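You operate a simulated robot arm through the tools that you are given. There is no shell and no other tool. Be economical: measure what you need, move in short steps, check, and stop when the job is done.

The job below is to be done with a simulated robot arm. You get a single attempt, and the scene is never put back.

JOB
Zero the count and run the board past the eye sensor.
Fine: lay it flat, word side up, on the stopped inlet belt between the black guide and the gate; press RUN, and press STOP when the screen counts 1.

Only the result counts: the job must be done as asked and must still hold three seconds after the hand-in. Knocking over, shifting, dropping, spilling or breaking anything else fails it.

ROBOT AND FRAMES
A 7-joint arm with a two-finger parallel gripper, fixed in place. Base frame: the origin is at the foot of the arm, x ahead of it, y to its left, z up. Readings come in mm, degrees, newtons and seconds.
Its first joint turns from -149.0 to 149.0 degrees. Payload 3.5 kg.
The TCP is the grasp point between the finger pads, 23 mm short of the fingertips. In the tool frame z runs along the fingers and y along their closing line. The gripper opens to 94 mm. The fingers are 38 mm wide and 10 mm thick; the gripper's body (54 by 96 mm) begins 39 mm behind the TCP.
Orientation is that of the tool frame in the base frame, as [roll, pitch, yaw] about the fixed x, y, z axes, in that order (R = Rz(yaw) Ry(pitch) Rx(roll)). With the fingers straight down and closing along the base's y, the tool's x points along the base's -x, its y along +y and its z along -z.

CONTROLS
- The arm moves only by the tool arm_command. Its argument "deltas" is a list of rows, each a list of 7 numbers: the shift along the base's x, y, z in mm, then the turn, a rotation vector about the base's x, y, z in degrees, then the finger opening in mm, from 0 to 94. In form: [[x, y, z, wx, wy, wz, grip], ...]. A call has 1 to 8 rows; each row shifts and turns the commanded pose from where the row before left it. Rows are played at 5 a second. More than 50 mm and 8.6 degrees between two rows, or a gripper value outside its range, and nothing of the call is played. A pose out of reach is approached as far as the arm can. The call stops where the force on the tool passes 70 N (or 10 N more than at its start, if that is more) or the arm is blocked; 0.2 s more then pass. Each finger travels about 153 mm/s and halts on what it meets, pressing with about 20 N; the grip force reading is that of the motor and also rises with nothing between the fingers. The clock runs only during rows and for 0.2 s after the last one: add rows that do not move to give the fingers time. It gives the time, the measured TCP pose, the force on the tool (base axes), the opening and the grip force at its end, in the units of the frame above (readings bear some noise), with the torque about the TCP (base axes, N m) and any sound that the robot's microphone picked up, and new pictures: "views" is both (left out), scene, wrist or none.
- Cameras (640 x 400 px; columns grow to the right, rows downward): "scene" is fixed at [52, 648.5, 1412.3]; the picture's right is [0.92, -0.39, 0.00], its down [-0.28, -0.67, -0.69] and it looks along [0.27, 0.63, -0.73] (base axes); focal length 214 px, centre (320, 200). "wrist" rides on the gripper at [86, 16, -75] in the tool frame; the picture's right is [-0.18, 0.98, 0.00], its down [-0.58, -0.11, -0.81] and it looks along [-0.79, -0.15, 0.59] (tool axes); focal length 243 px, centre (320, 200). There is no depth. A picture from a camera that has moved, and an enlarged one, comes with that camera's place and axes in the base frame and with its lens.
- close_up(camera, box): a new picture of the part [left, top, right, bottom] of that camera's present view, enlarged. It takes no simulated time.
- sign_off(): hands the job in; it is judged then, once.

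Work in short steps. Places have to be worked out from the pictures, the camera data and where the tool is seen: move nearer, look again, correct. Check each grasp and each placing, and mend what went wrong. You have 120 turns and 200 pictures in all, those below and enlarged ones among them. Open the gripper and draw the arm clear of the work before you hand the job in, unless the task says otherwise; then end with one line.

The tools are called after ">>>" as name(argument=value, ...) on one line, values as JSON. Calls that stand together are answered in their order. arm_command: Moves the arm, as the interface text tells. Its arguments: {"type":"object","properties":{"deltas":{"type":"array","items":{"type":"array","items":{"type":"number"}}},"views":{"type":"string","enum":["both","scene","wrist","none"]}},"required":["deltas"]} The other tools are called the same way: close_up (camera, box) takes an enlarged picture of a part of a camera's view; sign_off () hands the job in.

At the start:

```text
time_s: 0.0
eef_pos: [496.4, 667.0, 1136.5]
tcp_rot: [-179.9, 0.0, 180.0]
force: [0.1, 0.0, 0.3]
ft_torque: [-0.05, 0.0, -0.02]
opening: 94.0
grasp_force: 0.0
```

scene: 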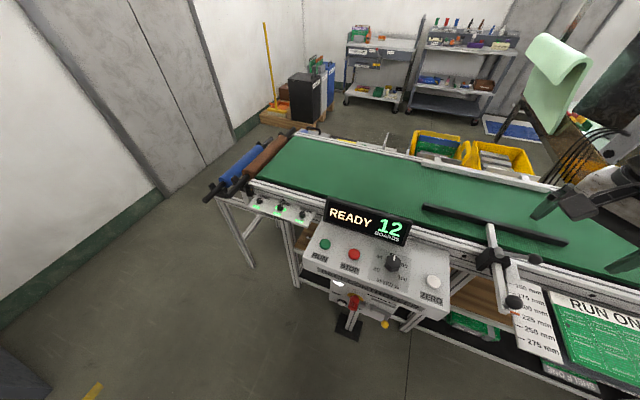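
wrist: 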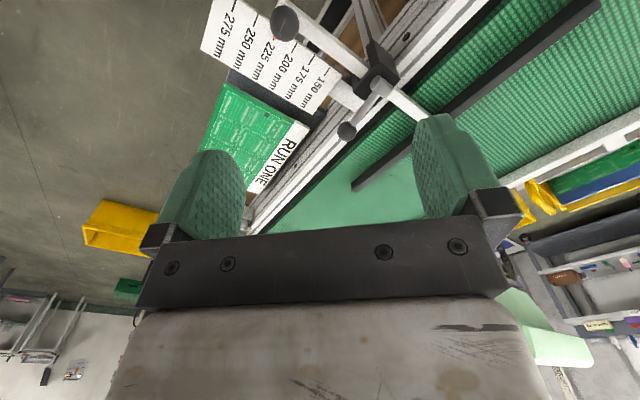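

The screen shows READY 12, and there is a panel with RUN, STOP, a knob and ZERO. I'll look at the parts enlarged before moving.

>>> close_up(camera="scene", box=[280, 190, 460, 340])

>>> close_up(camera="scene", box=[460, 220, 640, 400])

>>> close_up(camera="scene", box=[400, 100, 640, 280])

>>> close_up(camera="wrist", box=[180, 0, 480, 230])

```text
2.67 times, centred on (370, 265) of scene
camera zoom: at [52.0, 648.5, 1412.3], right [0.92, -0.39, 0.0], down [-0.28, -0.67, -0.69], along [0.27, 0.63, -0.73], focal length 572 px, centre (187, 27)
```

zoom: 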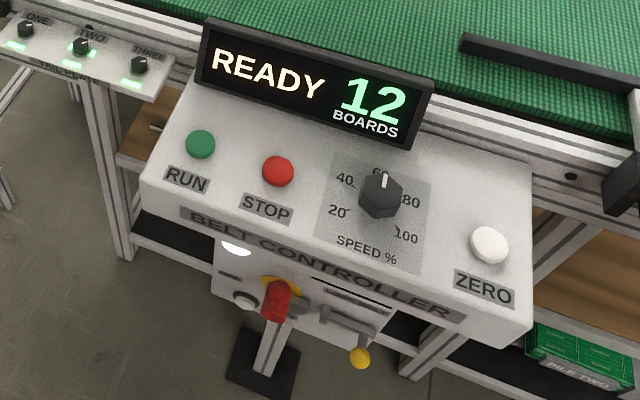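

```text
2.22 times, centred on (550, 310) of scene
camera zoom: at [52.0, 648.5, 1412.3], right [0.92, -0.39, 0.0], down [-0.28, -0.67, -0.69], along [0.27, 0.63, -0.73], focal length 477 px, centre (-191, -44)
```

zoom: 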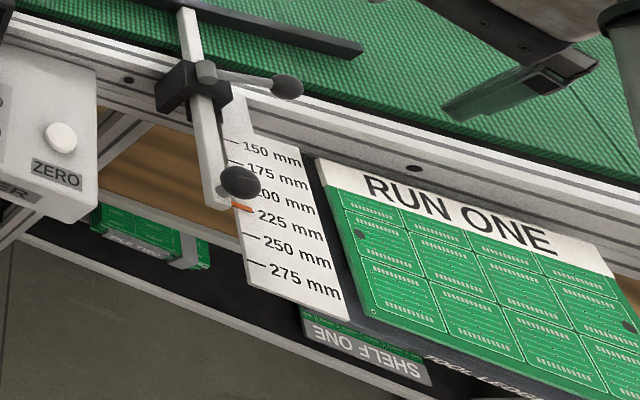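

```text
2.22 times, centred on (520, 190) of scene
camera zoom: at [52.0, 648.5, 1412.3], right [0.92, -0.39, 0.0], down [-0.28, -0.67, -0.69], along [0.27, 0.63, -0.73], focal length 477 px, centre (-124, 222)
```

zoom: 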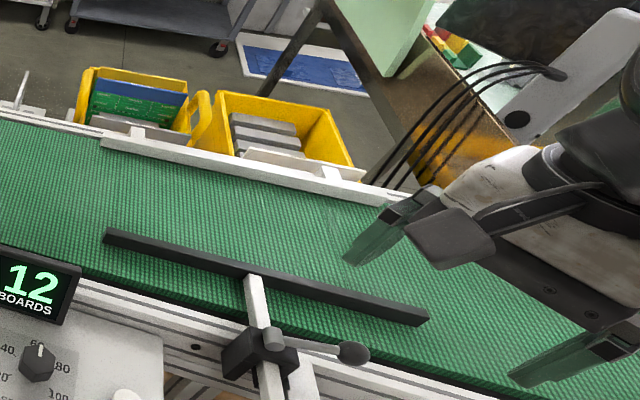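

```text
1.74 times, centred on (330, 115) of wrist
camera zoom: at [410.1, 684.1, 1211.9], right [0.18, 0.98, 0.0], down [0.58, -0.11, 0.81], along [0.79, -0.15, -0.59], focal length 422 px, centre (303, 348)
```

zoom: 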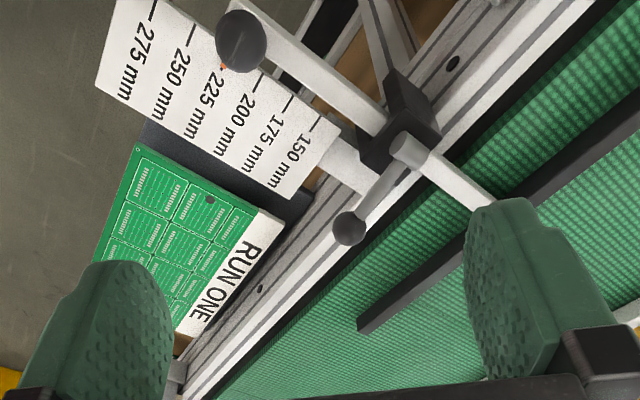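

Rough triangulation puts the belt top at z≈960–970, running diagonally at about -43°, with the "RUN ONE" board on a rest on the near side. I'll turn the tool by 48° to face the belt squarely, drawing back and up for an overview.

>>> arm_command(deltas=[[-12, -18, 20, 0, 0, 8, 94], [-12, -18, 20, 0, 0, 8, 94], [-12, -18, 20, 0, 0, 8, 94], [-12, -18, 20, 0, 0, 8, 94], [-12, -18, 20, 0, 0, 8, 94], [-12, -18, 20, 0, 0, 6, 94], [0, 0, 0, 0, 0, 0, 94]])

```text
time_s: 1.1
eef_pos: [466.2, 617.4, 1156.0]
tcp_rot: [179.1, 1.6, -147.5]
force: [-12.0, 16.7, -3.6]
ft_torque: [-1.27, -1.34, -1.98]
opening: 93.7
grasp_force: 0.0
out of reach, approached as far as the arm can: row 2, 3, 4, 5
stopped in row 5: the force on the tool passed its limit at 121 N (the readings are from after the stop); the commanded pose is now the measured one
camera wrist: at [384.8, 582.8, 1227.5], right [-0.37, 0.93, 0.02], down [0.54, 0.2, 0.82], along [0.76, 0.32, -0.57], focal length 243 px, centre (320, 200)
```

scene: 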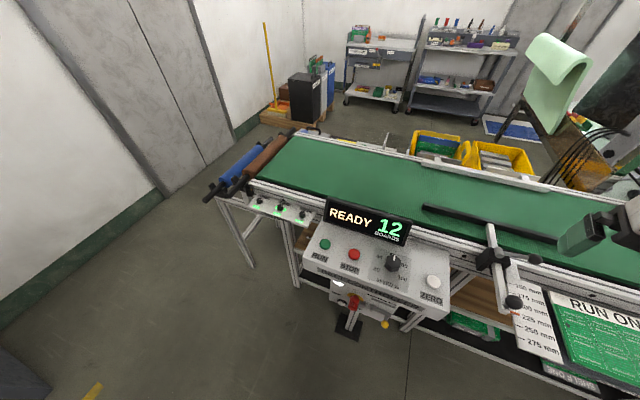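
wrist: 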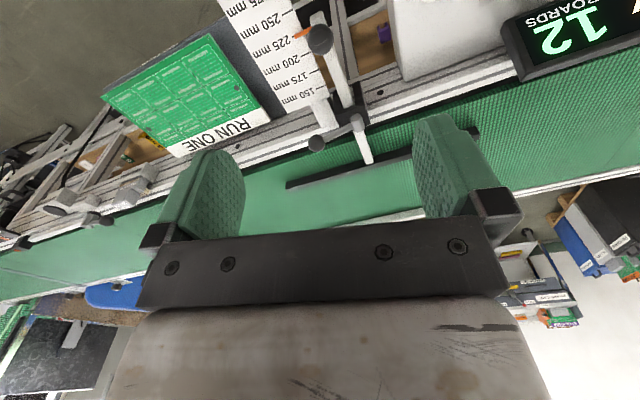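

The stop came from going out of reach high up; nothing looks touched. I'll move lower and nearer to the base, finishing the turn.

>>> arm_command(deltas=[[-10, -15, -5, 0, 0, 0, 94], [-15, -20, -5, 0, 0, 4, 94], [-15, -20, -5, 0, 0, 4, 94], [-15, -20, 0, 0, 0, 4, 94], [0, 0, 0, 0, 0, 0, 94]])

```text
time_s: 1.6
eef_pos: [452.8, 596.4, 1149.5]
tcp_rot: [178.8, 2.0, -147.6]
force: [-10.0, 12.9, -3.9]
ft_torque: [-1.08, -1.07, -1.72]
opening: 94.1
grasp_force: 0.1
stopped in row 2: the force on the tool passed its limit at 98 N (the readings are from after the stop); the commanded pose is now the measured one
camera wrist: at [370.4, 562.4, 1220.9], right [-0.37, 0.93, 0.03], down [0.53, 0.19, 0.82], along [0.76, 0.32, -0.57], focal length 243 px, centre (320, 200)
```

scene: 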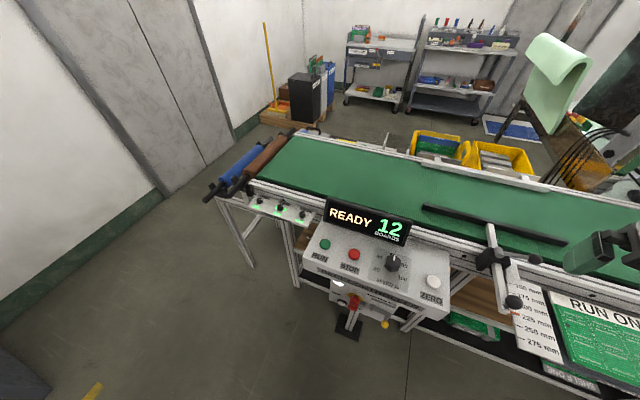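
wrist: 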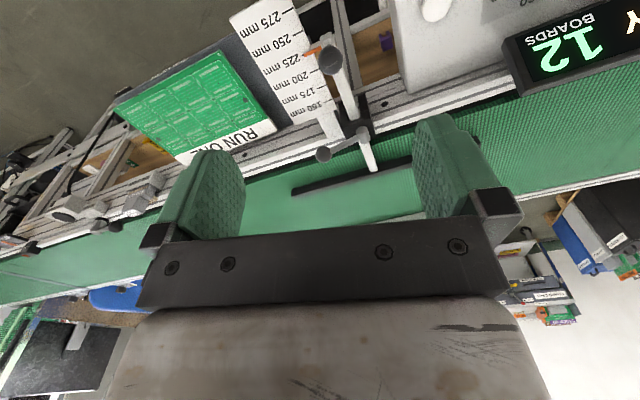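

The residual force looks like a last-joint limit (yaw could not go past about 160° relative to the arm). I'll back the yaw off and pull back towards the base for an overview.

>>> arm_command(deltas=[[0, 0, 0, 0, 0, -5, 94], [-10, -10, 0, 0, 0, -5, 94], [-25, -25, 0, 0, 0, 0, 94], [-25, -25, 0, 0, 0, 0, 94], [-20, -20, 0, 0, 0, 0, 94], [0, 0, 0, 0, 0, 0, 94]], views="wrist")

```text
time_s: 3.0
eef_pos: [382.9, 532.2, 1116.9]
tcp_rot: [178.5, 2.9, -157.5]
force: [-0.1, -0.5, 0.7]
ft_torque: [-0.01, -0.03, 0.02]
opening: 94.2
grasp_force: 0.0
out of reach, approached as far as the arm can: row 3, 4, 5
camera wrist: at [295.9, 510.3, 1187.3], right [-0.21, 0.98, 0.04], down [0.55, 0.09, 0.83], along [0.81, 0.19, -0.56], focal length 243 px, centre (320, 200)
```

wrist: 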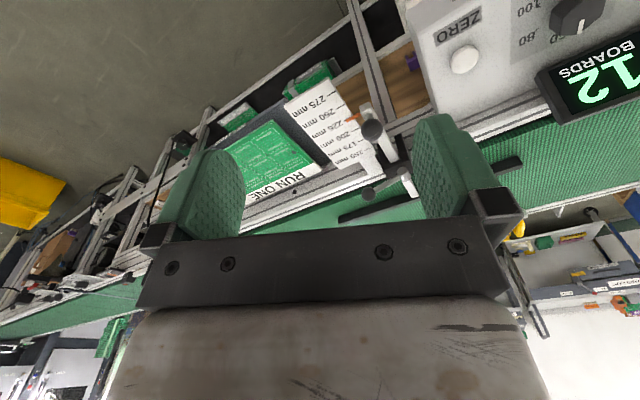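

Free again. I'll turn the tool the other way (toward the arm's natural wrist pose), looking at the scene on the way.

>>> arm_command(deltas=[[0, 0, 0, 0, 0, -8, 94], [0, 0, 0, 0, 0, -8, 94], [0, 0, 0, 0, 0, -8, 94], [0, 0, 0, 0, 0, -8, 94], [0, 0, 0, 0, 0, -8, 94], [0, 0, 0, 0, 0, -8, 94], [0, 0, 0, 0, 0, 0, 94]], views="wrist")

>>> arm_command(deltas=[[15, 15, 0, 0, 0, -8, 94], [15, 15, 0, 0, 0, -8, 94], [15, 15, 0, 0, 0, -8, 94], [15, 15, 0, 0, 0, -8, 94], [0, 0, 0, 0, 0, -8, 94], [0, 0, 0, 0, 0, -8, 94], [0, 0, 0, 0, 0, -8, 94], [0, 0, 0, 0, 0, -8, 94]], views="wrist")

>>> arm_command(deltas=[[10, 10, 0, 0, 0, -8, 94], [15, 15, 0, 0, 0, -8, 94], [15, 15, 0, 0, 0, -8, 94], [15, 15, 0, 0, 0, -8, 94], [0, 0, 0, 0, 0, -8, 94], [0, 0, 0, 0, 0, 0, 94]])

```text
time_s: 4.6
eef_pos: [388.0, 534.9, 1106.9]
tcp_rot: [178.1, 2.1, 154.6]
force: [0.1, 0.3, 0.3]
ft_torque: [0.01, -0.03, -0.01]
opening: 94.1
grasp_force: 0.0
out of reach, approached as far as the arm can: row 3, 5
camera wrist: at [314.0, 585.9, 1178.9], right [0.59, 0.81, 0.04], down [0.44, -0.36, 0.82], along [0.68, -0.47, -0.57], focal length 243 px, centre (320, 200)
```

wrist: 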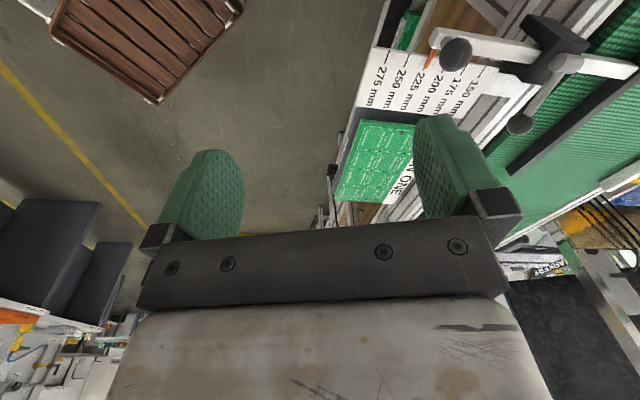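

```text
time_s: 6.4
eef_pos: [446.9, 595.8, 1108.3]
tcp_rot: [178.7, 1.7, 90.5]
force: [-0.2, 0.0, 0.1]
ft_torque: [0.01, -0.01, 0.04]
opening: 94.2
grasp_force: 0.2
camera wrist: at [461.7, 683.5, 1179.8], right [0.98, -0.18, 0.03], down [-0.12, -0.56, 0.82], along [-0.13, -0.81, -0.57], focal length 243 px, centre (320, 200)
```

wrist: 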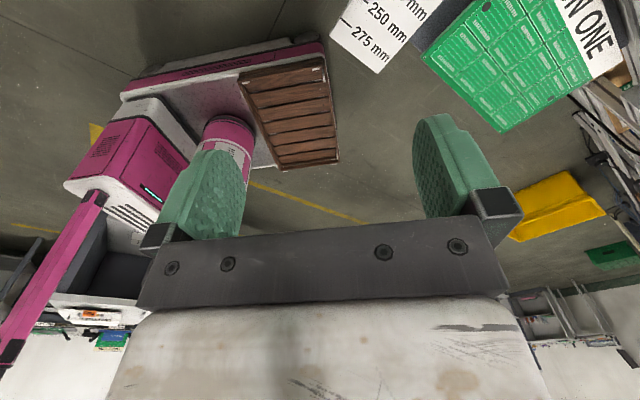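

```text
time_s: 7.8
eef_pos: [511.6, 642.0, 1106.9]
tcp_rot: [178.5, 2.0, 55.5]
force: [-0.5, 0.2, -0.2]
ft_torque: [0.0, 0.04, -0.02]
opening: 93.9
grasp_force: 0.0
out of reach, approached as far as the arm can: row 5
camera wrist: at [573.8, 707.4, 1180.0], right [0.71, -0.71, 0.03], down [-0.42, -0.38, 0.82], along [-0.57, -0.59, -0.57], focal length 243 px, centre (320, 200)
```

scene: 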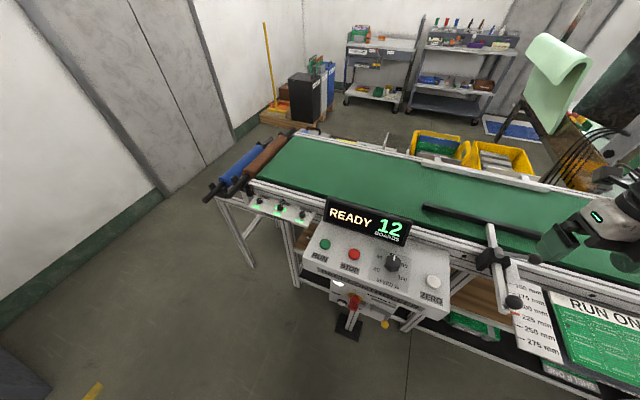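
wrist: 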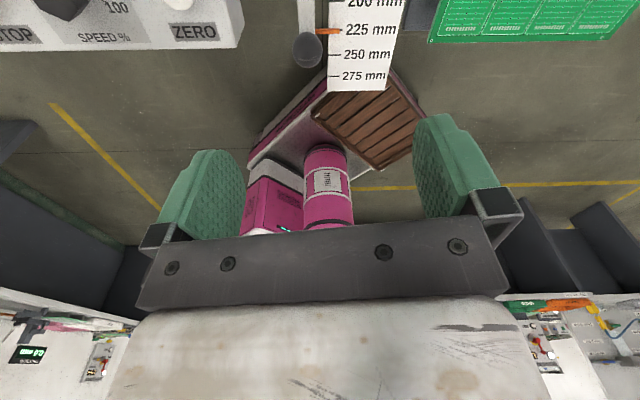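

Now the wrist view faces back across the belt: pointer reads 225 mm. I'll look closely at the board and its rest, and the belt's rear rail.

>>> close_up(camera="scene", box=[530, 280, 640, 400])

>>> close_up(camera="scene", box=[400, 120, 560, 220])

>>> close_up(camera="scene", box=[190, 120, 330, 230])

```text
3.33 times, centred on (585, 340) of scene
camera zoom: at [52.0, 648.5, 1412.3], right [0.92, -0.39, 0.0], down [-0.28, -0.67, -0.69], along [0.27, 0.63, -0.73], focal length 715 px, centre (-563, -267)
```

zoom: 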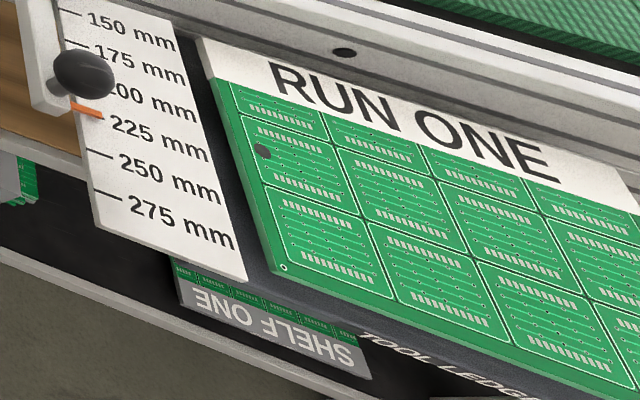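

```text
4.00 times, centred on (480, 170) of scene
camera zoom: at [52.0, 648.5, 1412.3], right [0.92, -0.39, 0.0], down [-0.28, -0.67, -0.69], along [0.27, 0.63, -0.73], focal length 858 px, centre (-320, 320)
```

zoom: 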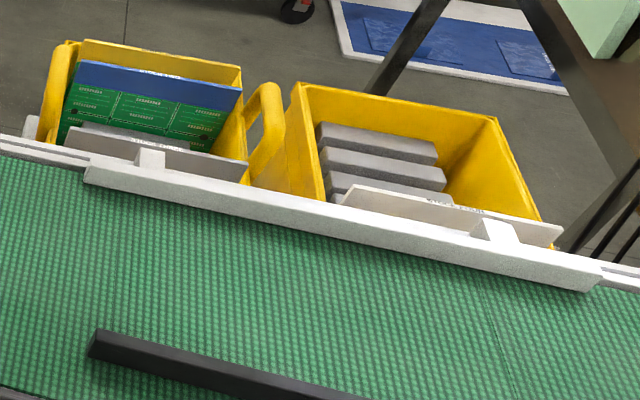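

```text
3.64 times, centred on (260, 175) of scene
camera zoom: at [52.0, 648.5, 1412.3], right [0.92, -0.39, 0.0], down [-0.28, -0.67, -0.69], along [0.27, 0.63, -0.73], focal length 780 px, centre (538, 291)
```

zoom: 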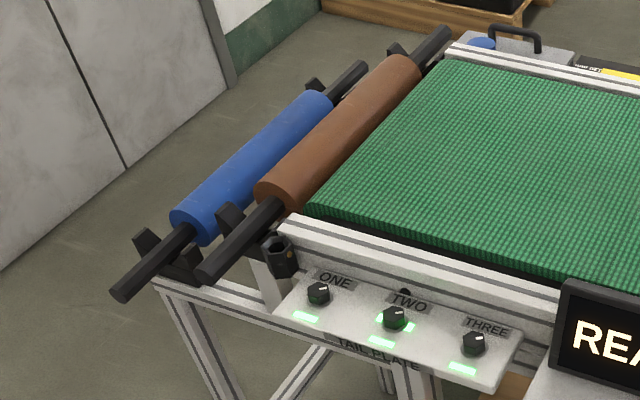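

The board lies on a "TOOL LEDGE". I need to see the downstream end: gate, eye sensor, and the board's right side. I'll move along the belt and look that way.

>>> arm_command(deltas=[[10, -30, 0, 0, 0, 8, 94], [15, -30, 0, 0, 0, 8, 94], [15, -30, 0, 0, 0, 8, 94], [20, -30, 0, 0, 0, 8, 94], [20, -30, 0, 0, 0, 8, 94], [20, -30, 0, 0, 0, 8, 94], [0, 0, 0, 0, 0, 8, 94], [0, 0, 0, 0, 0, 8, 94]], views="none")

>>> arm_command(deltas=[[0, 0, 0, 0, 0, 8, 94], [0, 0, 0, 0, 0, 8, 94], [0, 0, 0, 0, 0, 8, 94], [0, 0, 0, 0, 0, 0, 94]])

```text
time_s: 9.6
eef_pos: [610.4, 462.2, 1107.8]
tcp_rot: [178.6, 2.0, 119.6]
force: [0.1, -0.7, -0.3]
ft_torque: [-0.04, -0.01, 0.02]
opening: 93.9
grasp_force: 0.2
```

```text
time_s: 10.6
eef_pos: [609.6, 462.4, 1107.6]
tcp_rot: [178.7, 2.0, 143.6]
force: [-0.6, -0.3, 0.0]
ft_torque: [0.01, -0.02, -0.02]
opening: 94.2
grasp_force: 0.0
camera wrist: at [547.5, 527.2, 1180.3], right [0.73, 0.68, 0.03], down [0.37, -0.43, 0.82], along [0.57, -0.59, -0.57], focal length 243 px, centre (320, 200)
```

scene: 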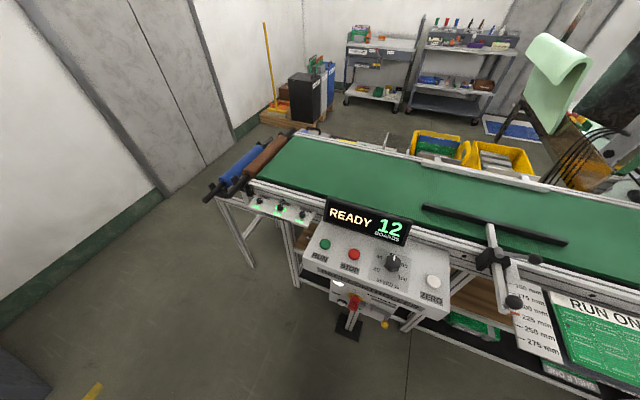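
wrist: 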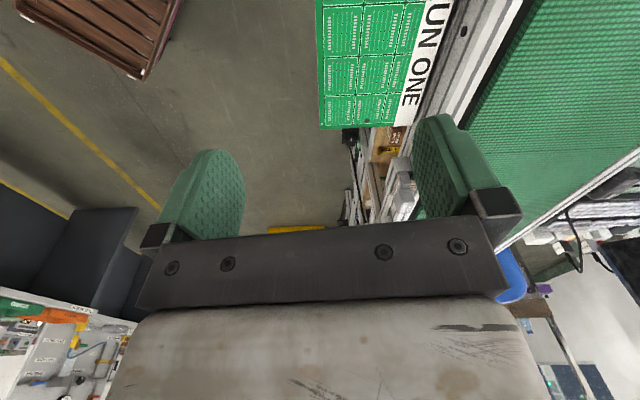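

The board's downstream end seems to overhang the ledge. I turn further to see the belt downstream.

>>> arm_command(deltas=[[-10, -10, 0, 0, 0, 8, 94], [-20, -20, 0, 0, 0, 8, 94], [-20, -20, 0, 0, 0, 8, 94], [-20, -20, 0, 0, 0, 0, 94], [0, 0, 0, 0, 0, 0, 94]], views="wrist")

```text
time_s: 11.8
eef_pos: [539.2, 392.6, 1109.3]
tcp_rot: [178.6, 2.0, 167.7]
force: [0.3, 0.2, 0.5]
ft_torque: [-0.02, -0.01, 0.01]
opening: 94.1
grasp_force: 0.1
camera wrist: at [456.7, 425.5, 1180.4], right [0.39, 0.92, 0.03], down [0.51, -0.24, 0.82], along [0.77, -0.31, -0.57], focal length 243 px, centre (320, 200)
```

wrist: 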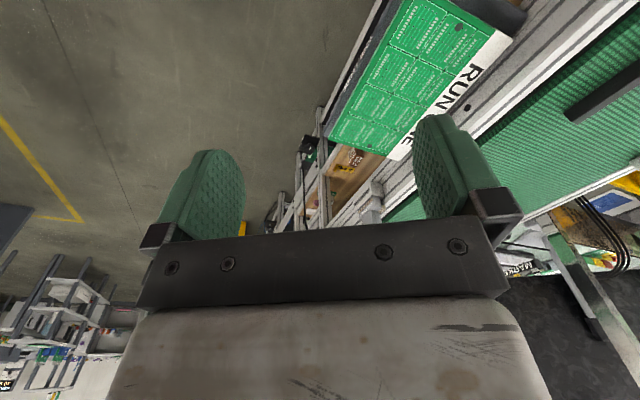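

I'll swing the wrist to the natural pose (yaw ~25°) further downstream, then tilt it outward so the camera looks down and forward over the belt.

>>> arm_command(deltas=[[10, -12, 0, 0, 0, -8, 94], [10, -12, 0, 0, 0, -8, 94], [10, -12, 0, 0, 0, -8, 94], [10, -12, 0, 0, 0, -8, 94], [10, -12, 0, 0, 0, -8, 94], [10, -12, 0, 0, 0, -8, 94], [0, -10, 0, 0, 0, -8, 94], [0, -10, 0, 0, 0, -8, 94]], views="none")

>>> arm_command(deltas=[[0, 0, 0, 0, 0, -8, 94], [0, 0, 0, 0, 0, -8, 94], [0, 0, 0, 0, 0, -8, 94], [0, 0, 0, 0, 0, -8, 94], [0, 0, 0, 0, 0, -8, 94], [0, 0, 0, 0, 0, -8, 94], [0, 0, 0, 0, 0, -8, 94], [0, 0, 0, 0, 0, -8, 94]], views="wrist")

>>> arm_command(deltas=[[0, 0, 0, 3.4, -7.2, 0, 94], [0, 0, 0, 3.4, -7.2, 0, 94], [0, 0, 0, 3.4, -7.2, 0, 94], [0, 0, 0, 3.4, -7.2, 0, 94], [0, 0, 0, 3.4, -7.2, 0, 94], [0, 0, 0, 3.4, -7.2, 0, 94], [0, 0, 0, 3.4, -7.2, 0, 94], [0, 0, 0, 3.4, -7.2, 0, 94]], views="wrist")

```text
time_s: 13.6
eef_pos: [600.1, 299.7, 1107.2]
tcp_rot: [178.3, 1.9, 103.4]
force: [0.2, 0.7, -0.1]
ft_torque: [0.02, 0.0, -0.01]
opening: 94.3
grasp_force: 0.0
```

```text
time_s: 15.4
eef_pos: [612.3, 303.6, 1081.7]
tcp_rot: [178.4, 1.4, 39.3]
force: [0.6, 0.3, -0.9]
ft_torque: [0.01, 0.03, -0.01]
opening: 93.9
grasp_force: 0.0
out of reach, approached as far as the arm can: row 2, 3, 4, 5, 6, 7, 8
camera wrist: at [690.4, 349.0, 1154.6], right [0.48, -0.88, 0.03], down [-0.52, -0.26, 0.82], along [-0.71, -0.41, -0.58], focal length 243 px, centre (320, 200)
```

wrist: 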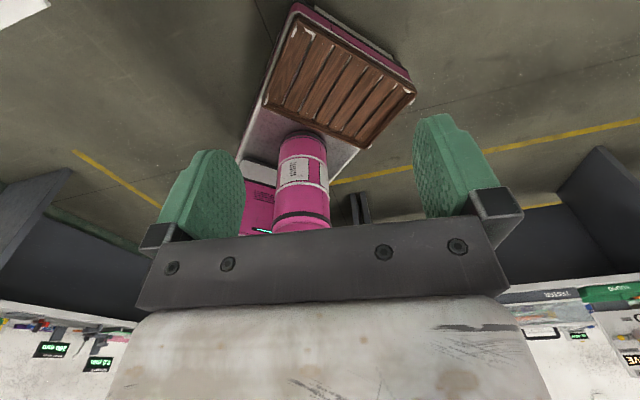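

```text
time_s: 17.2
eef_pos: [611.9, 302.9, 1081.8]
tcp_rot: [153.6, -58.6, 53.5]
force: [-0.6, 0.5, -0.9]
ft_torque: [0.01, -0.02, 0.01]
opening: 93.9
grasp_force: 0.1
camera wrist: at [586.6, 300.9, 1194.5], right [0.43, -0.9, 0.07], down [-0.89, -0.43, -0.15], along [0.16, 0.0, -0.99], focal length 243 px, centre (320, 200)
```

wrist: 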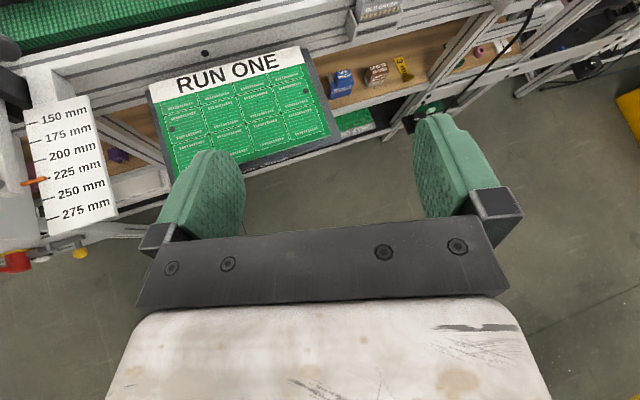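

Very useful: now the ledge margins are visible. I zoom here and then tilt on.

>>> close_up(camera="wrist", box=[120, 20, 440, 200])

>>> arm_command(deltas=[[0, 0, 0, 3.8, -7.2, 0, 94], [0, 0, 0, 3.8, -7.2, 0, 94], [0, 0, 0, 3.8, -7.2, 0, 94], [0, 0, 0, 3.8, -7.2, 0, 94], [0, 0, 0, 0, 0, 0, 94]], views="wrist")

```text
2.00 times, centred on (280, 110) of wrist
camera zoom: at [586.6, 300.9, 1194.5], right [0.43, -0.9, 0.07], down [-0.89, -0.43, -0.15], along [0.16, 0.0, -0.99], focal length 485 px, centre (400, 380)
```

zoom: 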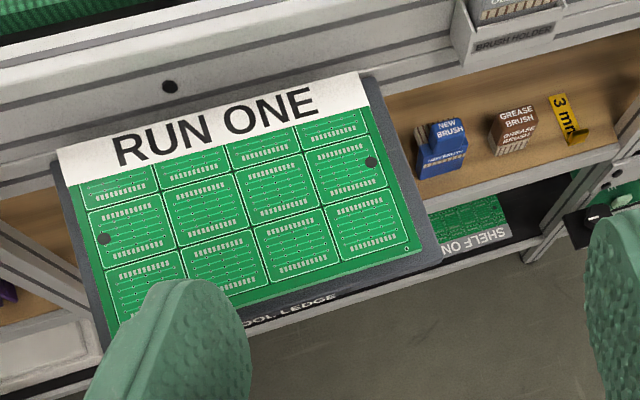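

```text
time_s: 18.4
eef_pos: [611.2, 303.6, 1081.8]
tcp_rot: [69.6, -76.6, 133.7]
force: [0.2, 0.6, 0.0]
ft_torque: [0.0, 0.0, 0.02]
opening: 94.0
grasp_force: 0.1
camera wrist: at [537.3, 273.8, 1164.0], right [0.4, -0.92, 0.04], down [-0.68, -0.32, -0.66], along [0.61, 0.24, -0.75], focal length 243 px, centre (320, 200)
```

wrist: 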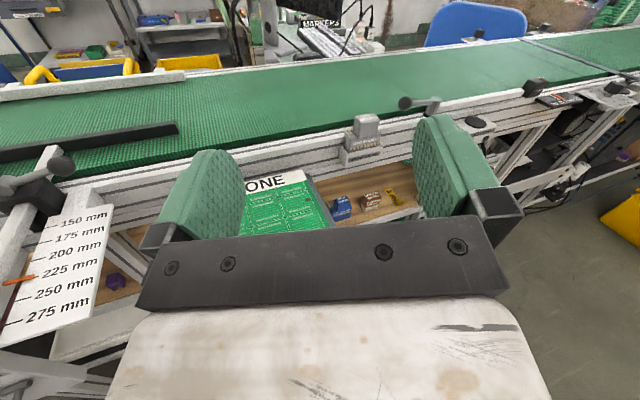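

Better triangulation: board at z≈844, 160 mm across (n from 755 to 914) by ~235 mm along the belt; guide top z≈898, belt a bit lower, running at exactly 45°. I look at the downstream parts enlarged.

>>> close_up(camera="wrist", box=[320, 0, 640, 200])

>>> close_up(camera="wrist", box=[0, 40, 240, 190])

>>> close_up(camera="wrist", box=[220, 90, 420, 230])

```text
2.00 times, centred on (480, 100) of wrist
camera zoom: at [537.3, 273.8, 1164.0], right [0.4, -0.92, 0.04], down [-0.68, -0.32, -0.66], along [0.61, 0.24, -0.75], focal length 485 px, centre (0, 400)
```

zoom: 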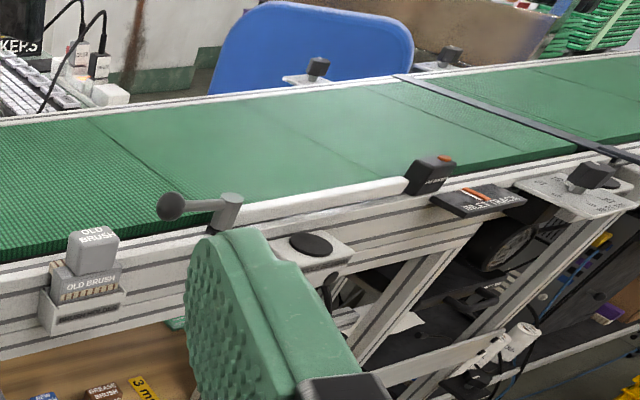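

```text
2.67 times, centred on (120, 115) of wrist
camera zoom: at [537.3, 273.8, 1164.0], right [0.4, -0.92, 0.04], down [-0.68, -0.32, -0.66], along [0.61, 0.24, -0.75], focal length 647 px, centre (853, 427)
```

zoom: 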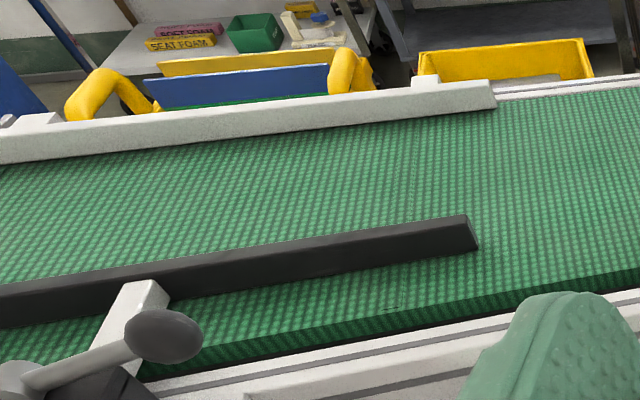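

```text
2.86 times, centred on (320, 160) of wrist
camera zoom: at [537.3, 273.8, 1164.0], right [0.4, -0.92, 0.04], down [-0.68, -0.32, -0.66], along [0.61, 0.24, -0.75], focal length 693 px, centre (320, 314)
```

zoom: 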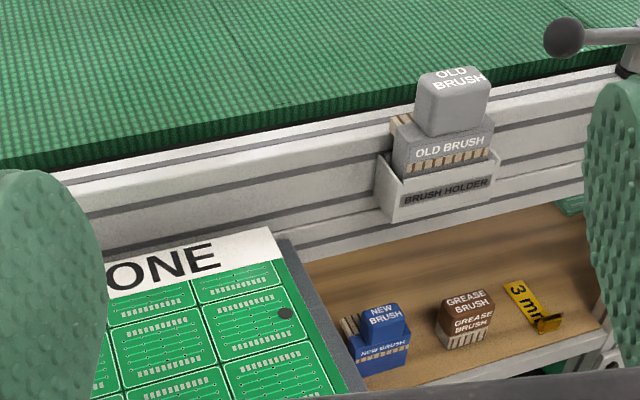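

The layout is clear: inlet belt stretch runs between the guide's end (e≈90 along the belt) and the gate pivot (e≈570+), with the eye sensor further on. To see how the board sits and to grip its near edge, I'll bring the tool horizontal, pointing across to the belt (45°), jaws closing vertically.

>>> arm_command(deltas=[[0, 10, 0, -1, 2.2, 7, 94], [0, 10, 0, -1, 2.2, 7, 94], [0, 10, 0, 0, 0, 7, 94], [0, 0, -10, 5.8, 5.8, 0, 94], [0, 0, -10, 5.8, 5.8, 0, 94], [0, 0, -10, 5.8, 5.8, 0, 94], [0, 0, -10, 5.8, 5.8, 0, 94], [0, 0, -10, 5.8, 5.8, 0, 94]], views="none")

>>> arm_command(deltas=[[0, 0, -10, 5.8, 5.8, 0, 94], [0, 0, -10, 5.8, 5.8, 0, 94], [0, 0, -10, 5.8, 5.8, 0, 94], [0, 0, 0, 5.8, 5.8, 0, 94], [0, 0, 0, 5.8, 5.8, 0, 94], [0, 0, 0, 5.8, 5.8, 0, 94], [0, 0, 0, 0, 0, 0, 94]])

```text
time_s: 20.2
eef_pos: [612.0, 333.5, 1031.0]
tcp_rot: [-90.8, -61.1, -44.5]
force: [-0.2, -0.8, -0.1]
ft_torque: [-0.02, 0.03, -0.01]
opening: 94.1
grasp_force: 0.1
```

```text
time_s: 21.8
eef_pos: [616.7, 330.7, 960.4]
tcp_rot: [-88.6, -12.5, -45.0]
force: [-0.8, 0.2, -0.1]
ft_torque: [-0.02, -0.01, -0.01]
opening: 94.2
grasp_force: 0.1
out of reach, approached as far as the arm can: row 5, 6
camera wrist: at [628.2, 216.0, 961.5], right [0.04, 0.0, -1.0], down [-0.99, -0.16, -0.04], along [-0.16, 0.99, -0.01], focal length 243 px, centre (320, 200)
```

scene: 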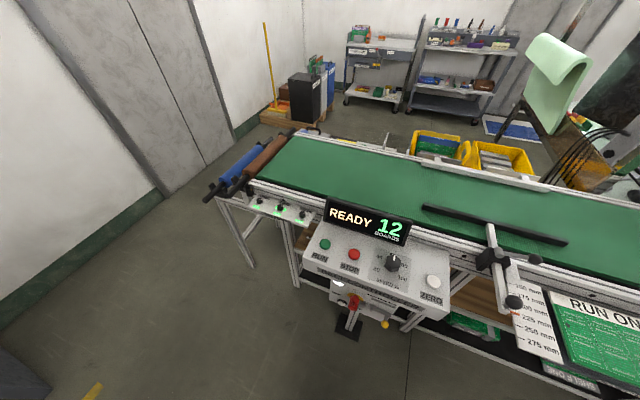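
wrist: 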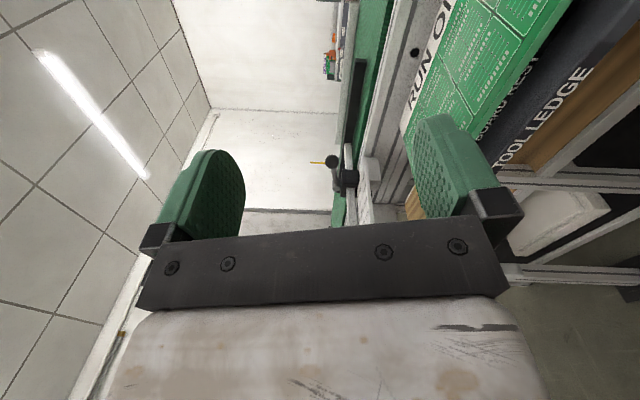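

Horizontal pose is reachable. There is "BOARD REST" text beneath/around the board; zooming in.

>>> close_up(camera="wrist", box=[390, 0, 640, 190])

```text
2.11 times, centred on (515, 95) of wrist
camera zoom: at [628.2, 216.0, 961.5], right [0.04, 0.0, -1.0], down [-0.99, -0.16, -0.04], along [-0.16, 0.99, -0.01], focal length 511 px, centre (-90, 421)
```

zoom: 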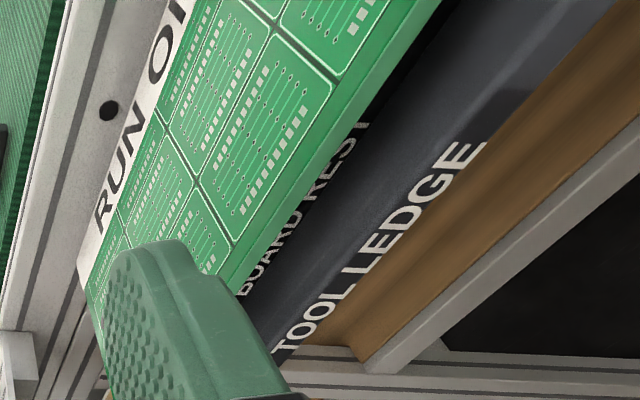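

The board sits on a "BOARD REST" riser with its near edge overhanging the ledge—so a finger fits under. I lower and look along the gap.

>>> arm_command(deltas=[[-10, -10, -35, 0, 0, 0, 94], [-5, -5, -35, 0, 0, 0, 94], [0, 0, -30, 2.2, 2.2, 0, 94], [0, 0, 0, 0, 0, 0, 94]], views="wrist")

>>> close_up(camera="wrist", box=[240, 0, 480, 190])

```text
time_s: 22.8
eef_pos: [602.2, 316.9, 858.4]
tcp_rot: [-90.3, -8.9, -44.7]
force: [-0.3, 0.7, 0.3]
ft_torque: [0.01, 0.02, 0.0]
opening: 94.2
grasp_force: 0.0
camera wrist: at [613.0, 201.3, 855.9], right [-0.02, 0.02, -1.0], down [-0.99, -0.16, 0.02], along [-0.16, 0.99, 0.02], focal length 243 px, centre (320, 200)
```

wrist: 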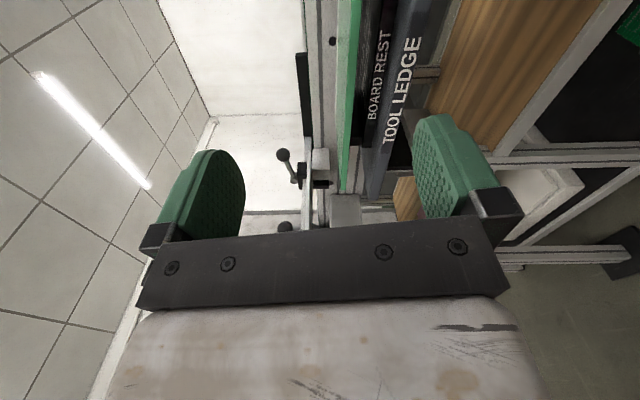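

```text
2.11 times, centred on (360, 95) of wrist
camera zoom: at [613.0, 201.3, 855.9], right [-0.02, 0.02, -1.0], down [-0.99, -0.16, 0.02], along [-0.16, 0.99, 0.02], focal length 511 px, centre (236, 421)
```

zoom: 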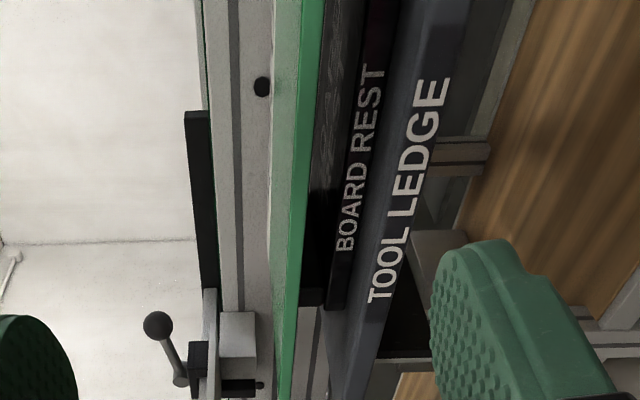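

Measured: board z≈829–837, rest front set back at n≈782 giving ~27 mm overhang, ledge top z≈811. I level the roll, centre on the board (e≈176), set the TCP at z≈835 with a 22 mm opening, and look before going in.

>>> arm_command(deltas=[[-9, 9, -10, 3.2, 3.2, 0, 60], [-9, 9, -10, 3.1, 3.1, 0, 40], [0, 0, -3, 0, 0, 0, 22], [0, 0, 0, 0, 0, 0, 22]], views="wrist")

>>> close_up(camera="wrist", box=[240, 0, 480, 190])

```text
time_s: 23.8
eef_pos: [584.5, 332.3, 835.4]
tcp_rot: [-90.2, 0.1, -44.7]
force: [0.2, 0.1, 0.5]
ft_torque: [0.0, -0.02, -0.01]
opening: 22.0
grasp_force: 0.0
camera wrist: at [594.0, 219.5, 819.8], right [-0.13, 0.13, -0.98], down [-0.98, -0.16, 0.11], along [-0.15, 0.98, 0.15], focal length 243 px, centre (320, 200)
```

wrist: 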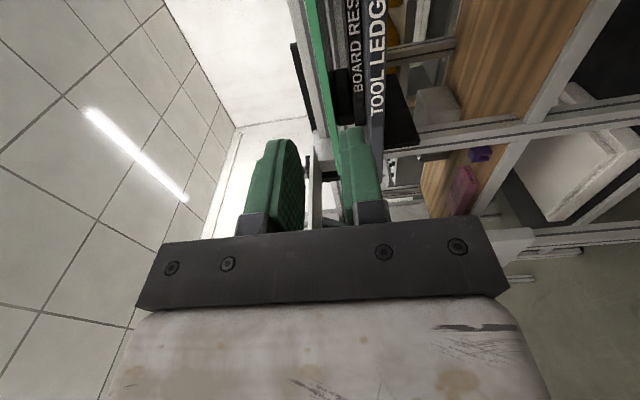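

```text
2.11 times, centred on (360, 95) of wrist
camera zoom: at [594.0, 219.5, 819.8], right [-0.13, 0.13, -0.98], down [-0.98, -0.16, 0.11], along [-0.15, 0.98, 0.15], focal length 511 px, centre (236, 421)
```

zoom: 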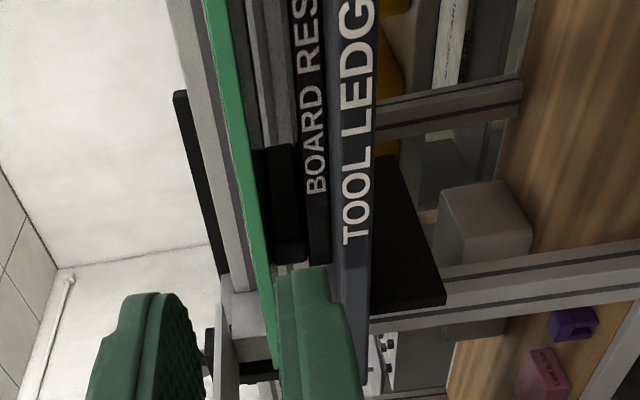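

The lower finger (z≈814–824) is in the gap between ledge top (≤811) and board bottom (≈831). I advance in n toward the board edge, stopping short to look.

>>> arm_command(deltas=[[20, 20, 1, 0, 0, 0, 24], [20, 20, 0, 0, 0, 0, 24], [10, 10, 0, 0, 0, 0, 24], [0, 0, 0, 0, 0, 0, 24]], views="wrist")

>>> close_up(camera="wrist", box=[220, 20, 460, 230])

```text
time_s: 24.8
eef_pos: [634.7, 382.7, 836.3]
tcp_rot: [-90.2, 0.1, -44.7]
force: [0.3, -1.6, 0.7]
ft_torque: [0.01, 0.03, 0.01]
opening: 23.7
grasp_force: 0.1
camera wrist: at [644.9, 269.5, 820.9], right [-0.13, 0.13, -0.98], down [-0.98, -0.16, 0.11], along [-0.15, 0.98, 0.15], focal length 243 px, centre (320, 200)
```

wrist: 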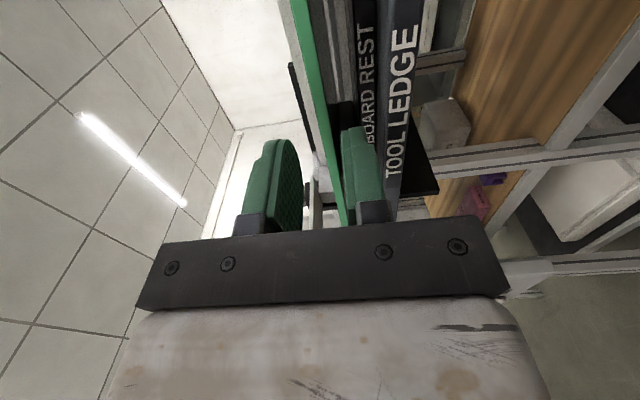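

```text
1.90 times, centred on (340, 125) of wrist
camera zoom: at [644.9, 269.5, 820.9], right [-0.13, 0.13, -0.98], down [-0.98, -0.16, 0.11], along [-0.15, 0.98, 0.15], focal length 462 px, centre (282, 343)
```

zoom: 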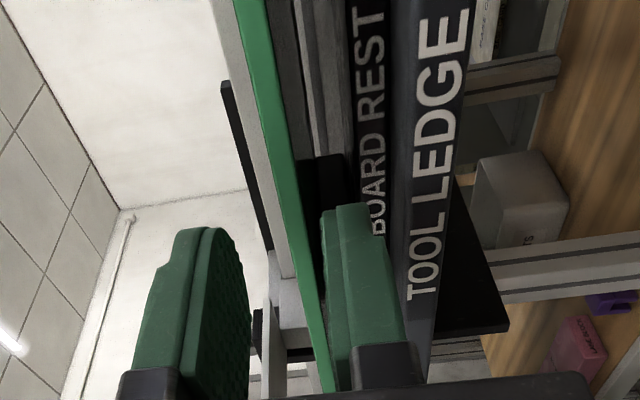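

Alignment looks right: the board edge lies between the two fingers. Advancing 25 mm.

>>> arm_command(deltas=[[9, 9, 0, 0, 0, 0, 24], [9, 9, 0, 0, 0, 0, 24], [0, 0, 0, 0, 0, 0, 24]], views="wrist")

>>> close_up(camera="wrist", box=[220, 20, 460, 230])

```text
time_s: 25.6
eef_pos: [653.5, 402.1, 836.0]
tcp_rot: [-90.1, 0.2, -44.8]
force: [-0.8, 0.4, 0.9]
ft_torque: [-0.02, 0.01, 0.02]
opening: 24.1
grasp_force: 0.1
camera wrist: at [663.2, 287.5, 821.5], right [-0.13, 0.13, -0.98], down [-0.98, -0.16, 0.11], along [-0.15, 0.98, 0.15], focal length 243 px, centre (320, 200)
```

wrist: 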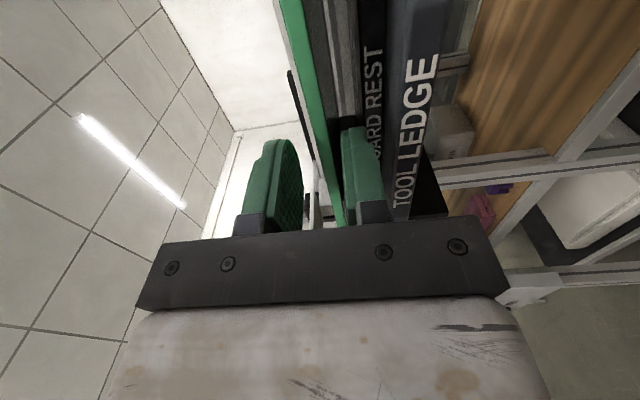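

```text
1.90 times, centred on (340, 125) of wrist
camera zoom: at [663.2, 287.5, 821.5], right [-0.13, 0.13, -0.98], down [-0.98, -0.16, 0.11], along [-0.15, 0.98, 0.15], focal length 462 px, centre (282, 343)
```

zoom: 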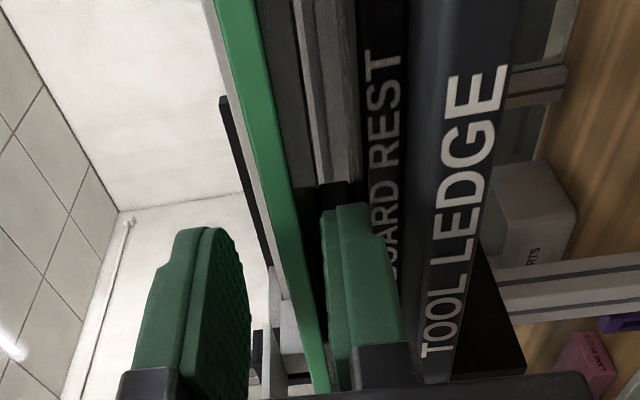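

TCP is at n≈746, rest front at about n≈778. I go in 5 mm more and close.

>>> arm_command(deltas=[[3.5, 3.5, 0, 0, 0, 0, 24], [0, 0, 0, 0, 0, 0, 15], [0, 0, 0, 0, 0, 0, 0], [0, 0, 0, 0, 0, 0, 0], [0, 0, 0, 0, 0, 0, 0]], views="both")

>>> close_up(camera="wrist", box=[220, 20, 460, 230])

```text
time_s: 26.8
eef_pos: [657.5, 402.9, 837.3]
tcp_rot: [-90.2, 0.0, -44.7]
force: [0.2, 0.6, -1.0]
ft_torque: [-0.11, 0.12, -0.03]
opening: 7.0
grasp_force: 19.8
camera wrist: at [666.6, 290.7, 821.6], right [-0.13, 0.13, -0.98], down [-0.98, -0.16, 0.11], along [-0.15, 0.98, 0.15], focal length 243 px, centre (320, 200)
```

scene: 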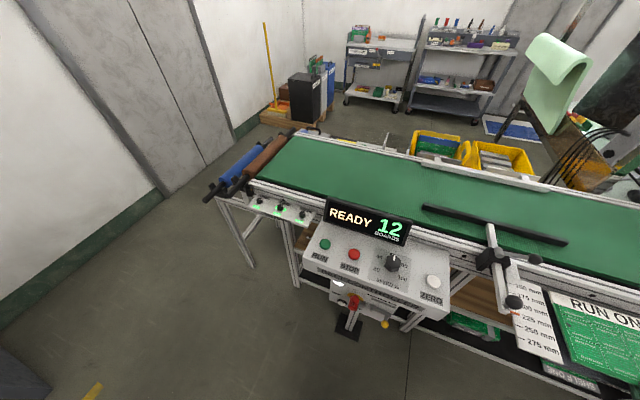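
wrist: 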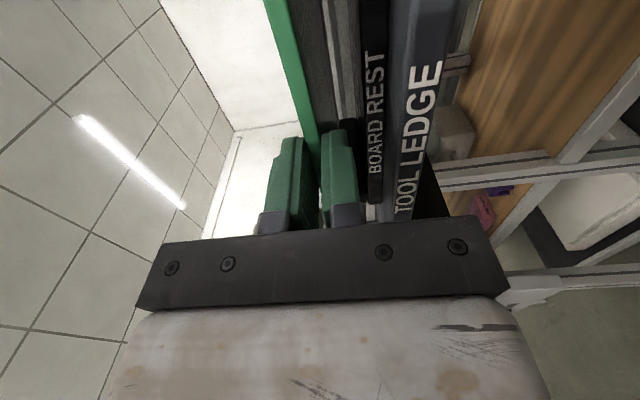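

```text
1.90 times, centred on (340, 125) of wrist
camera zoom: at [666.6, 290.7, 821.6], right [-0.13, 0.13, -0.98], down [-0.98, -0.16, 0.11], along [-0.15, 0.98, 0.15], focal length 462 px, centre (282, 343)
```

zoom: 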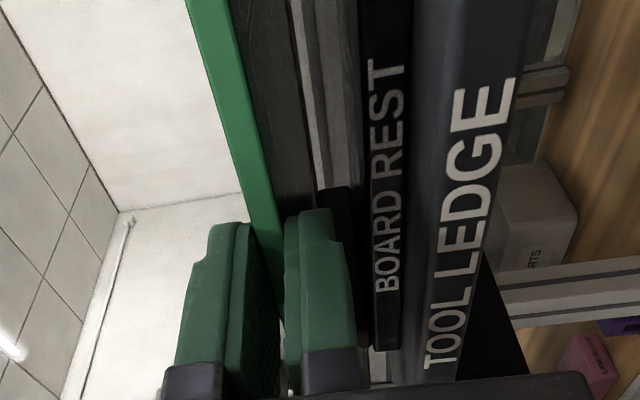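

Gripped (7 mm thick, 20 N). Test lift 15 mm, reading weight and torque.

>>> arm_command(deltas=[[0, 0, 8, 0, 0, 0, 0], [0, 0, 8, 0, 0, 0, 0], [0, 0, 0, 0, 0, 0, 0]], views="both")

>>> close_up(camera="scene", box=[480, 260, 640, 400])

```text
time_s: 27.6
eef_pos: [655.3, 405.2, 853.4]
tcp_rot: [-90.2, 0.2, -44.8]
force: [0.6, 0.3, -2.1]
ft_torque: [-0.12, 0.11, 0.01]
opening: 6.7
grasp_force: 20.3
camera wrist: at [665.7, 290.6, 837.9], right [-0.13, 0.13, -0.98], down [-0.98, -0.16, 0.11], along [-0.15, 0.98, 0.15], focal length 243 px, centre (320, 200)
```

scene: 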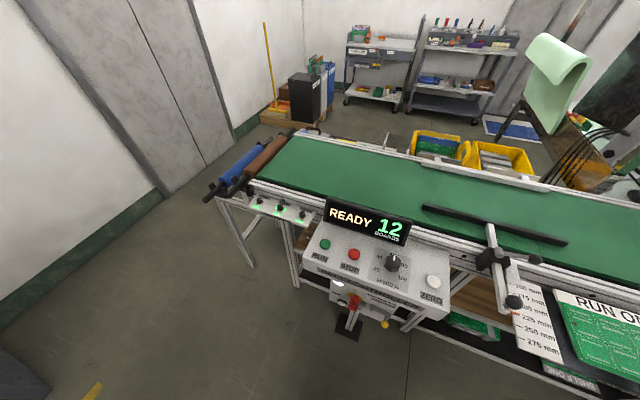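
wrist: 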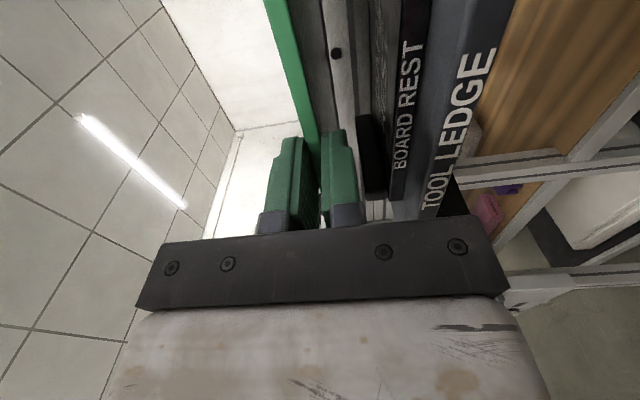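

```text
2.86 times, centred on (560, 330) of scene
camera zoom: at [52.0, 648.5, 1412.3], right [0.92, -0.39, 0.0], down [-0.28, -0.67, -0.69], along [0.27, 0.63, -0.73], focal length 613 px, centre (-366, -171)
```

zoom: 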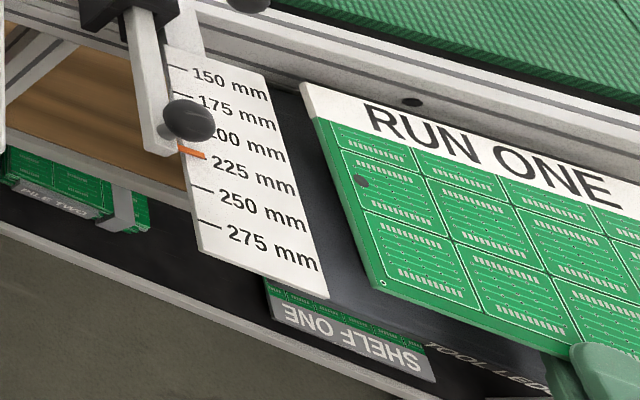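

Weight is only ~2 N and the board holds straight. I back off 15 mm from the frame and lift to clear the belt edge.

>>> arm_command(deltas=[[-6, -6, 5, 0, 0, 0, 0], [-6, -6, 15, 0, 0, 0, 0], [0, 0, 25, 0, 0, 0, 0], [0, 0, 25, 0, 0, 0, 0], [0, 0, 25, 0, 0, 0, 0], [0, 0, 15, 0, 0, 0, 0], [0, 0, 0, 0, 0, 0, 0]], views="both")

```text
time_s: 29.2
eef_pos: [641.1, 397.8, 910.8]
tcp_rot: [-88.8, -0.4, -45.1]
force: [0.4, 0.5, -2.4]
ft_torque: [-0.15, 0.1, 0.03]
opening: 6.6
grasp_force: 19.8
out of reach, approached as far as the arm can: row 4, 5, 6
camera wrist: at [651.4, 283.9, 894.0], right [-0.11, 0.14, -0.98], down [-0.98, -0.16, 0.09], along [-0.15, 0.98, 0.16], focal length 243 px, centre (320, 200)
```

scene: 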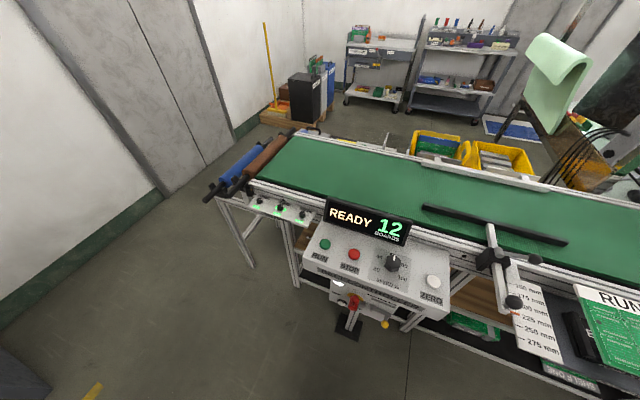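
wrist: 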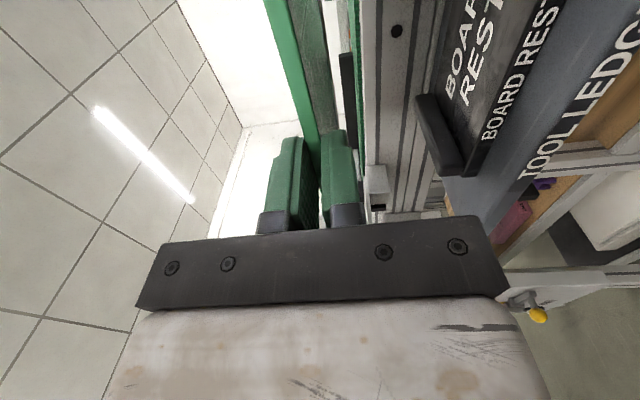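

Height is capped near z≈911 this close in. I move +e (clear of the clamp) and a little outward while trying to rise.

>>> arm_command(deltas=[[17, -17, 0, 0, 0, 0, 0], [17, -17, 0, 0, 0, 0, 0], [17, -17, 0, 0, 0, 0, 0], [7, 7, 10, 0, 0, 0, 0], [7, 7, 10, 0, 0, 0, 0], [0, 0, 10, 0, 0, 0, 0], [0, 0, 0, 0, 0, 0, 0]], views="wrist")

```text
time_s: 30.8
eef_pos: [702.1, 363.6, 891.0]
tcp_rot: [-89.4, -0.2, -44.8]
force: [-0.2, -0.2, -2.6]
ft_torque: [-0.11, 0.18, 0.03]
opening: 6.7
grasp_force: 20.5
out of reach, approached as far as the arm can: row 1, 2, 4, 5, 6
camera wrist: at [712.1, 250.7, 874.9], right [-0.12, 0.13, -0.98], down [-0.98, -0.16, 0.1], along [-0.15, 0.98, 0.15], focal length 243 px, centre (320, 200)
```

wrist: 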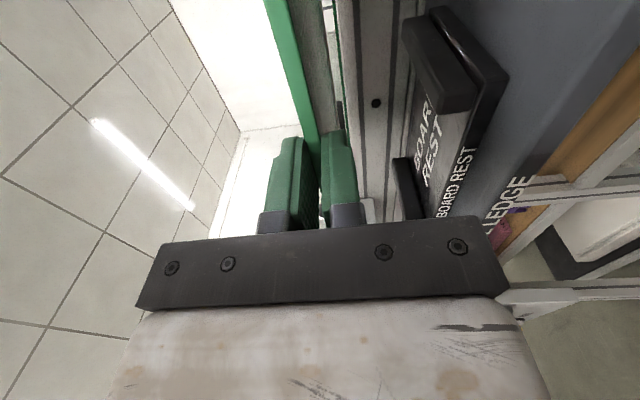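

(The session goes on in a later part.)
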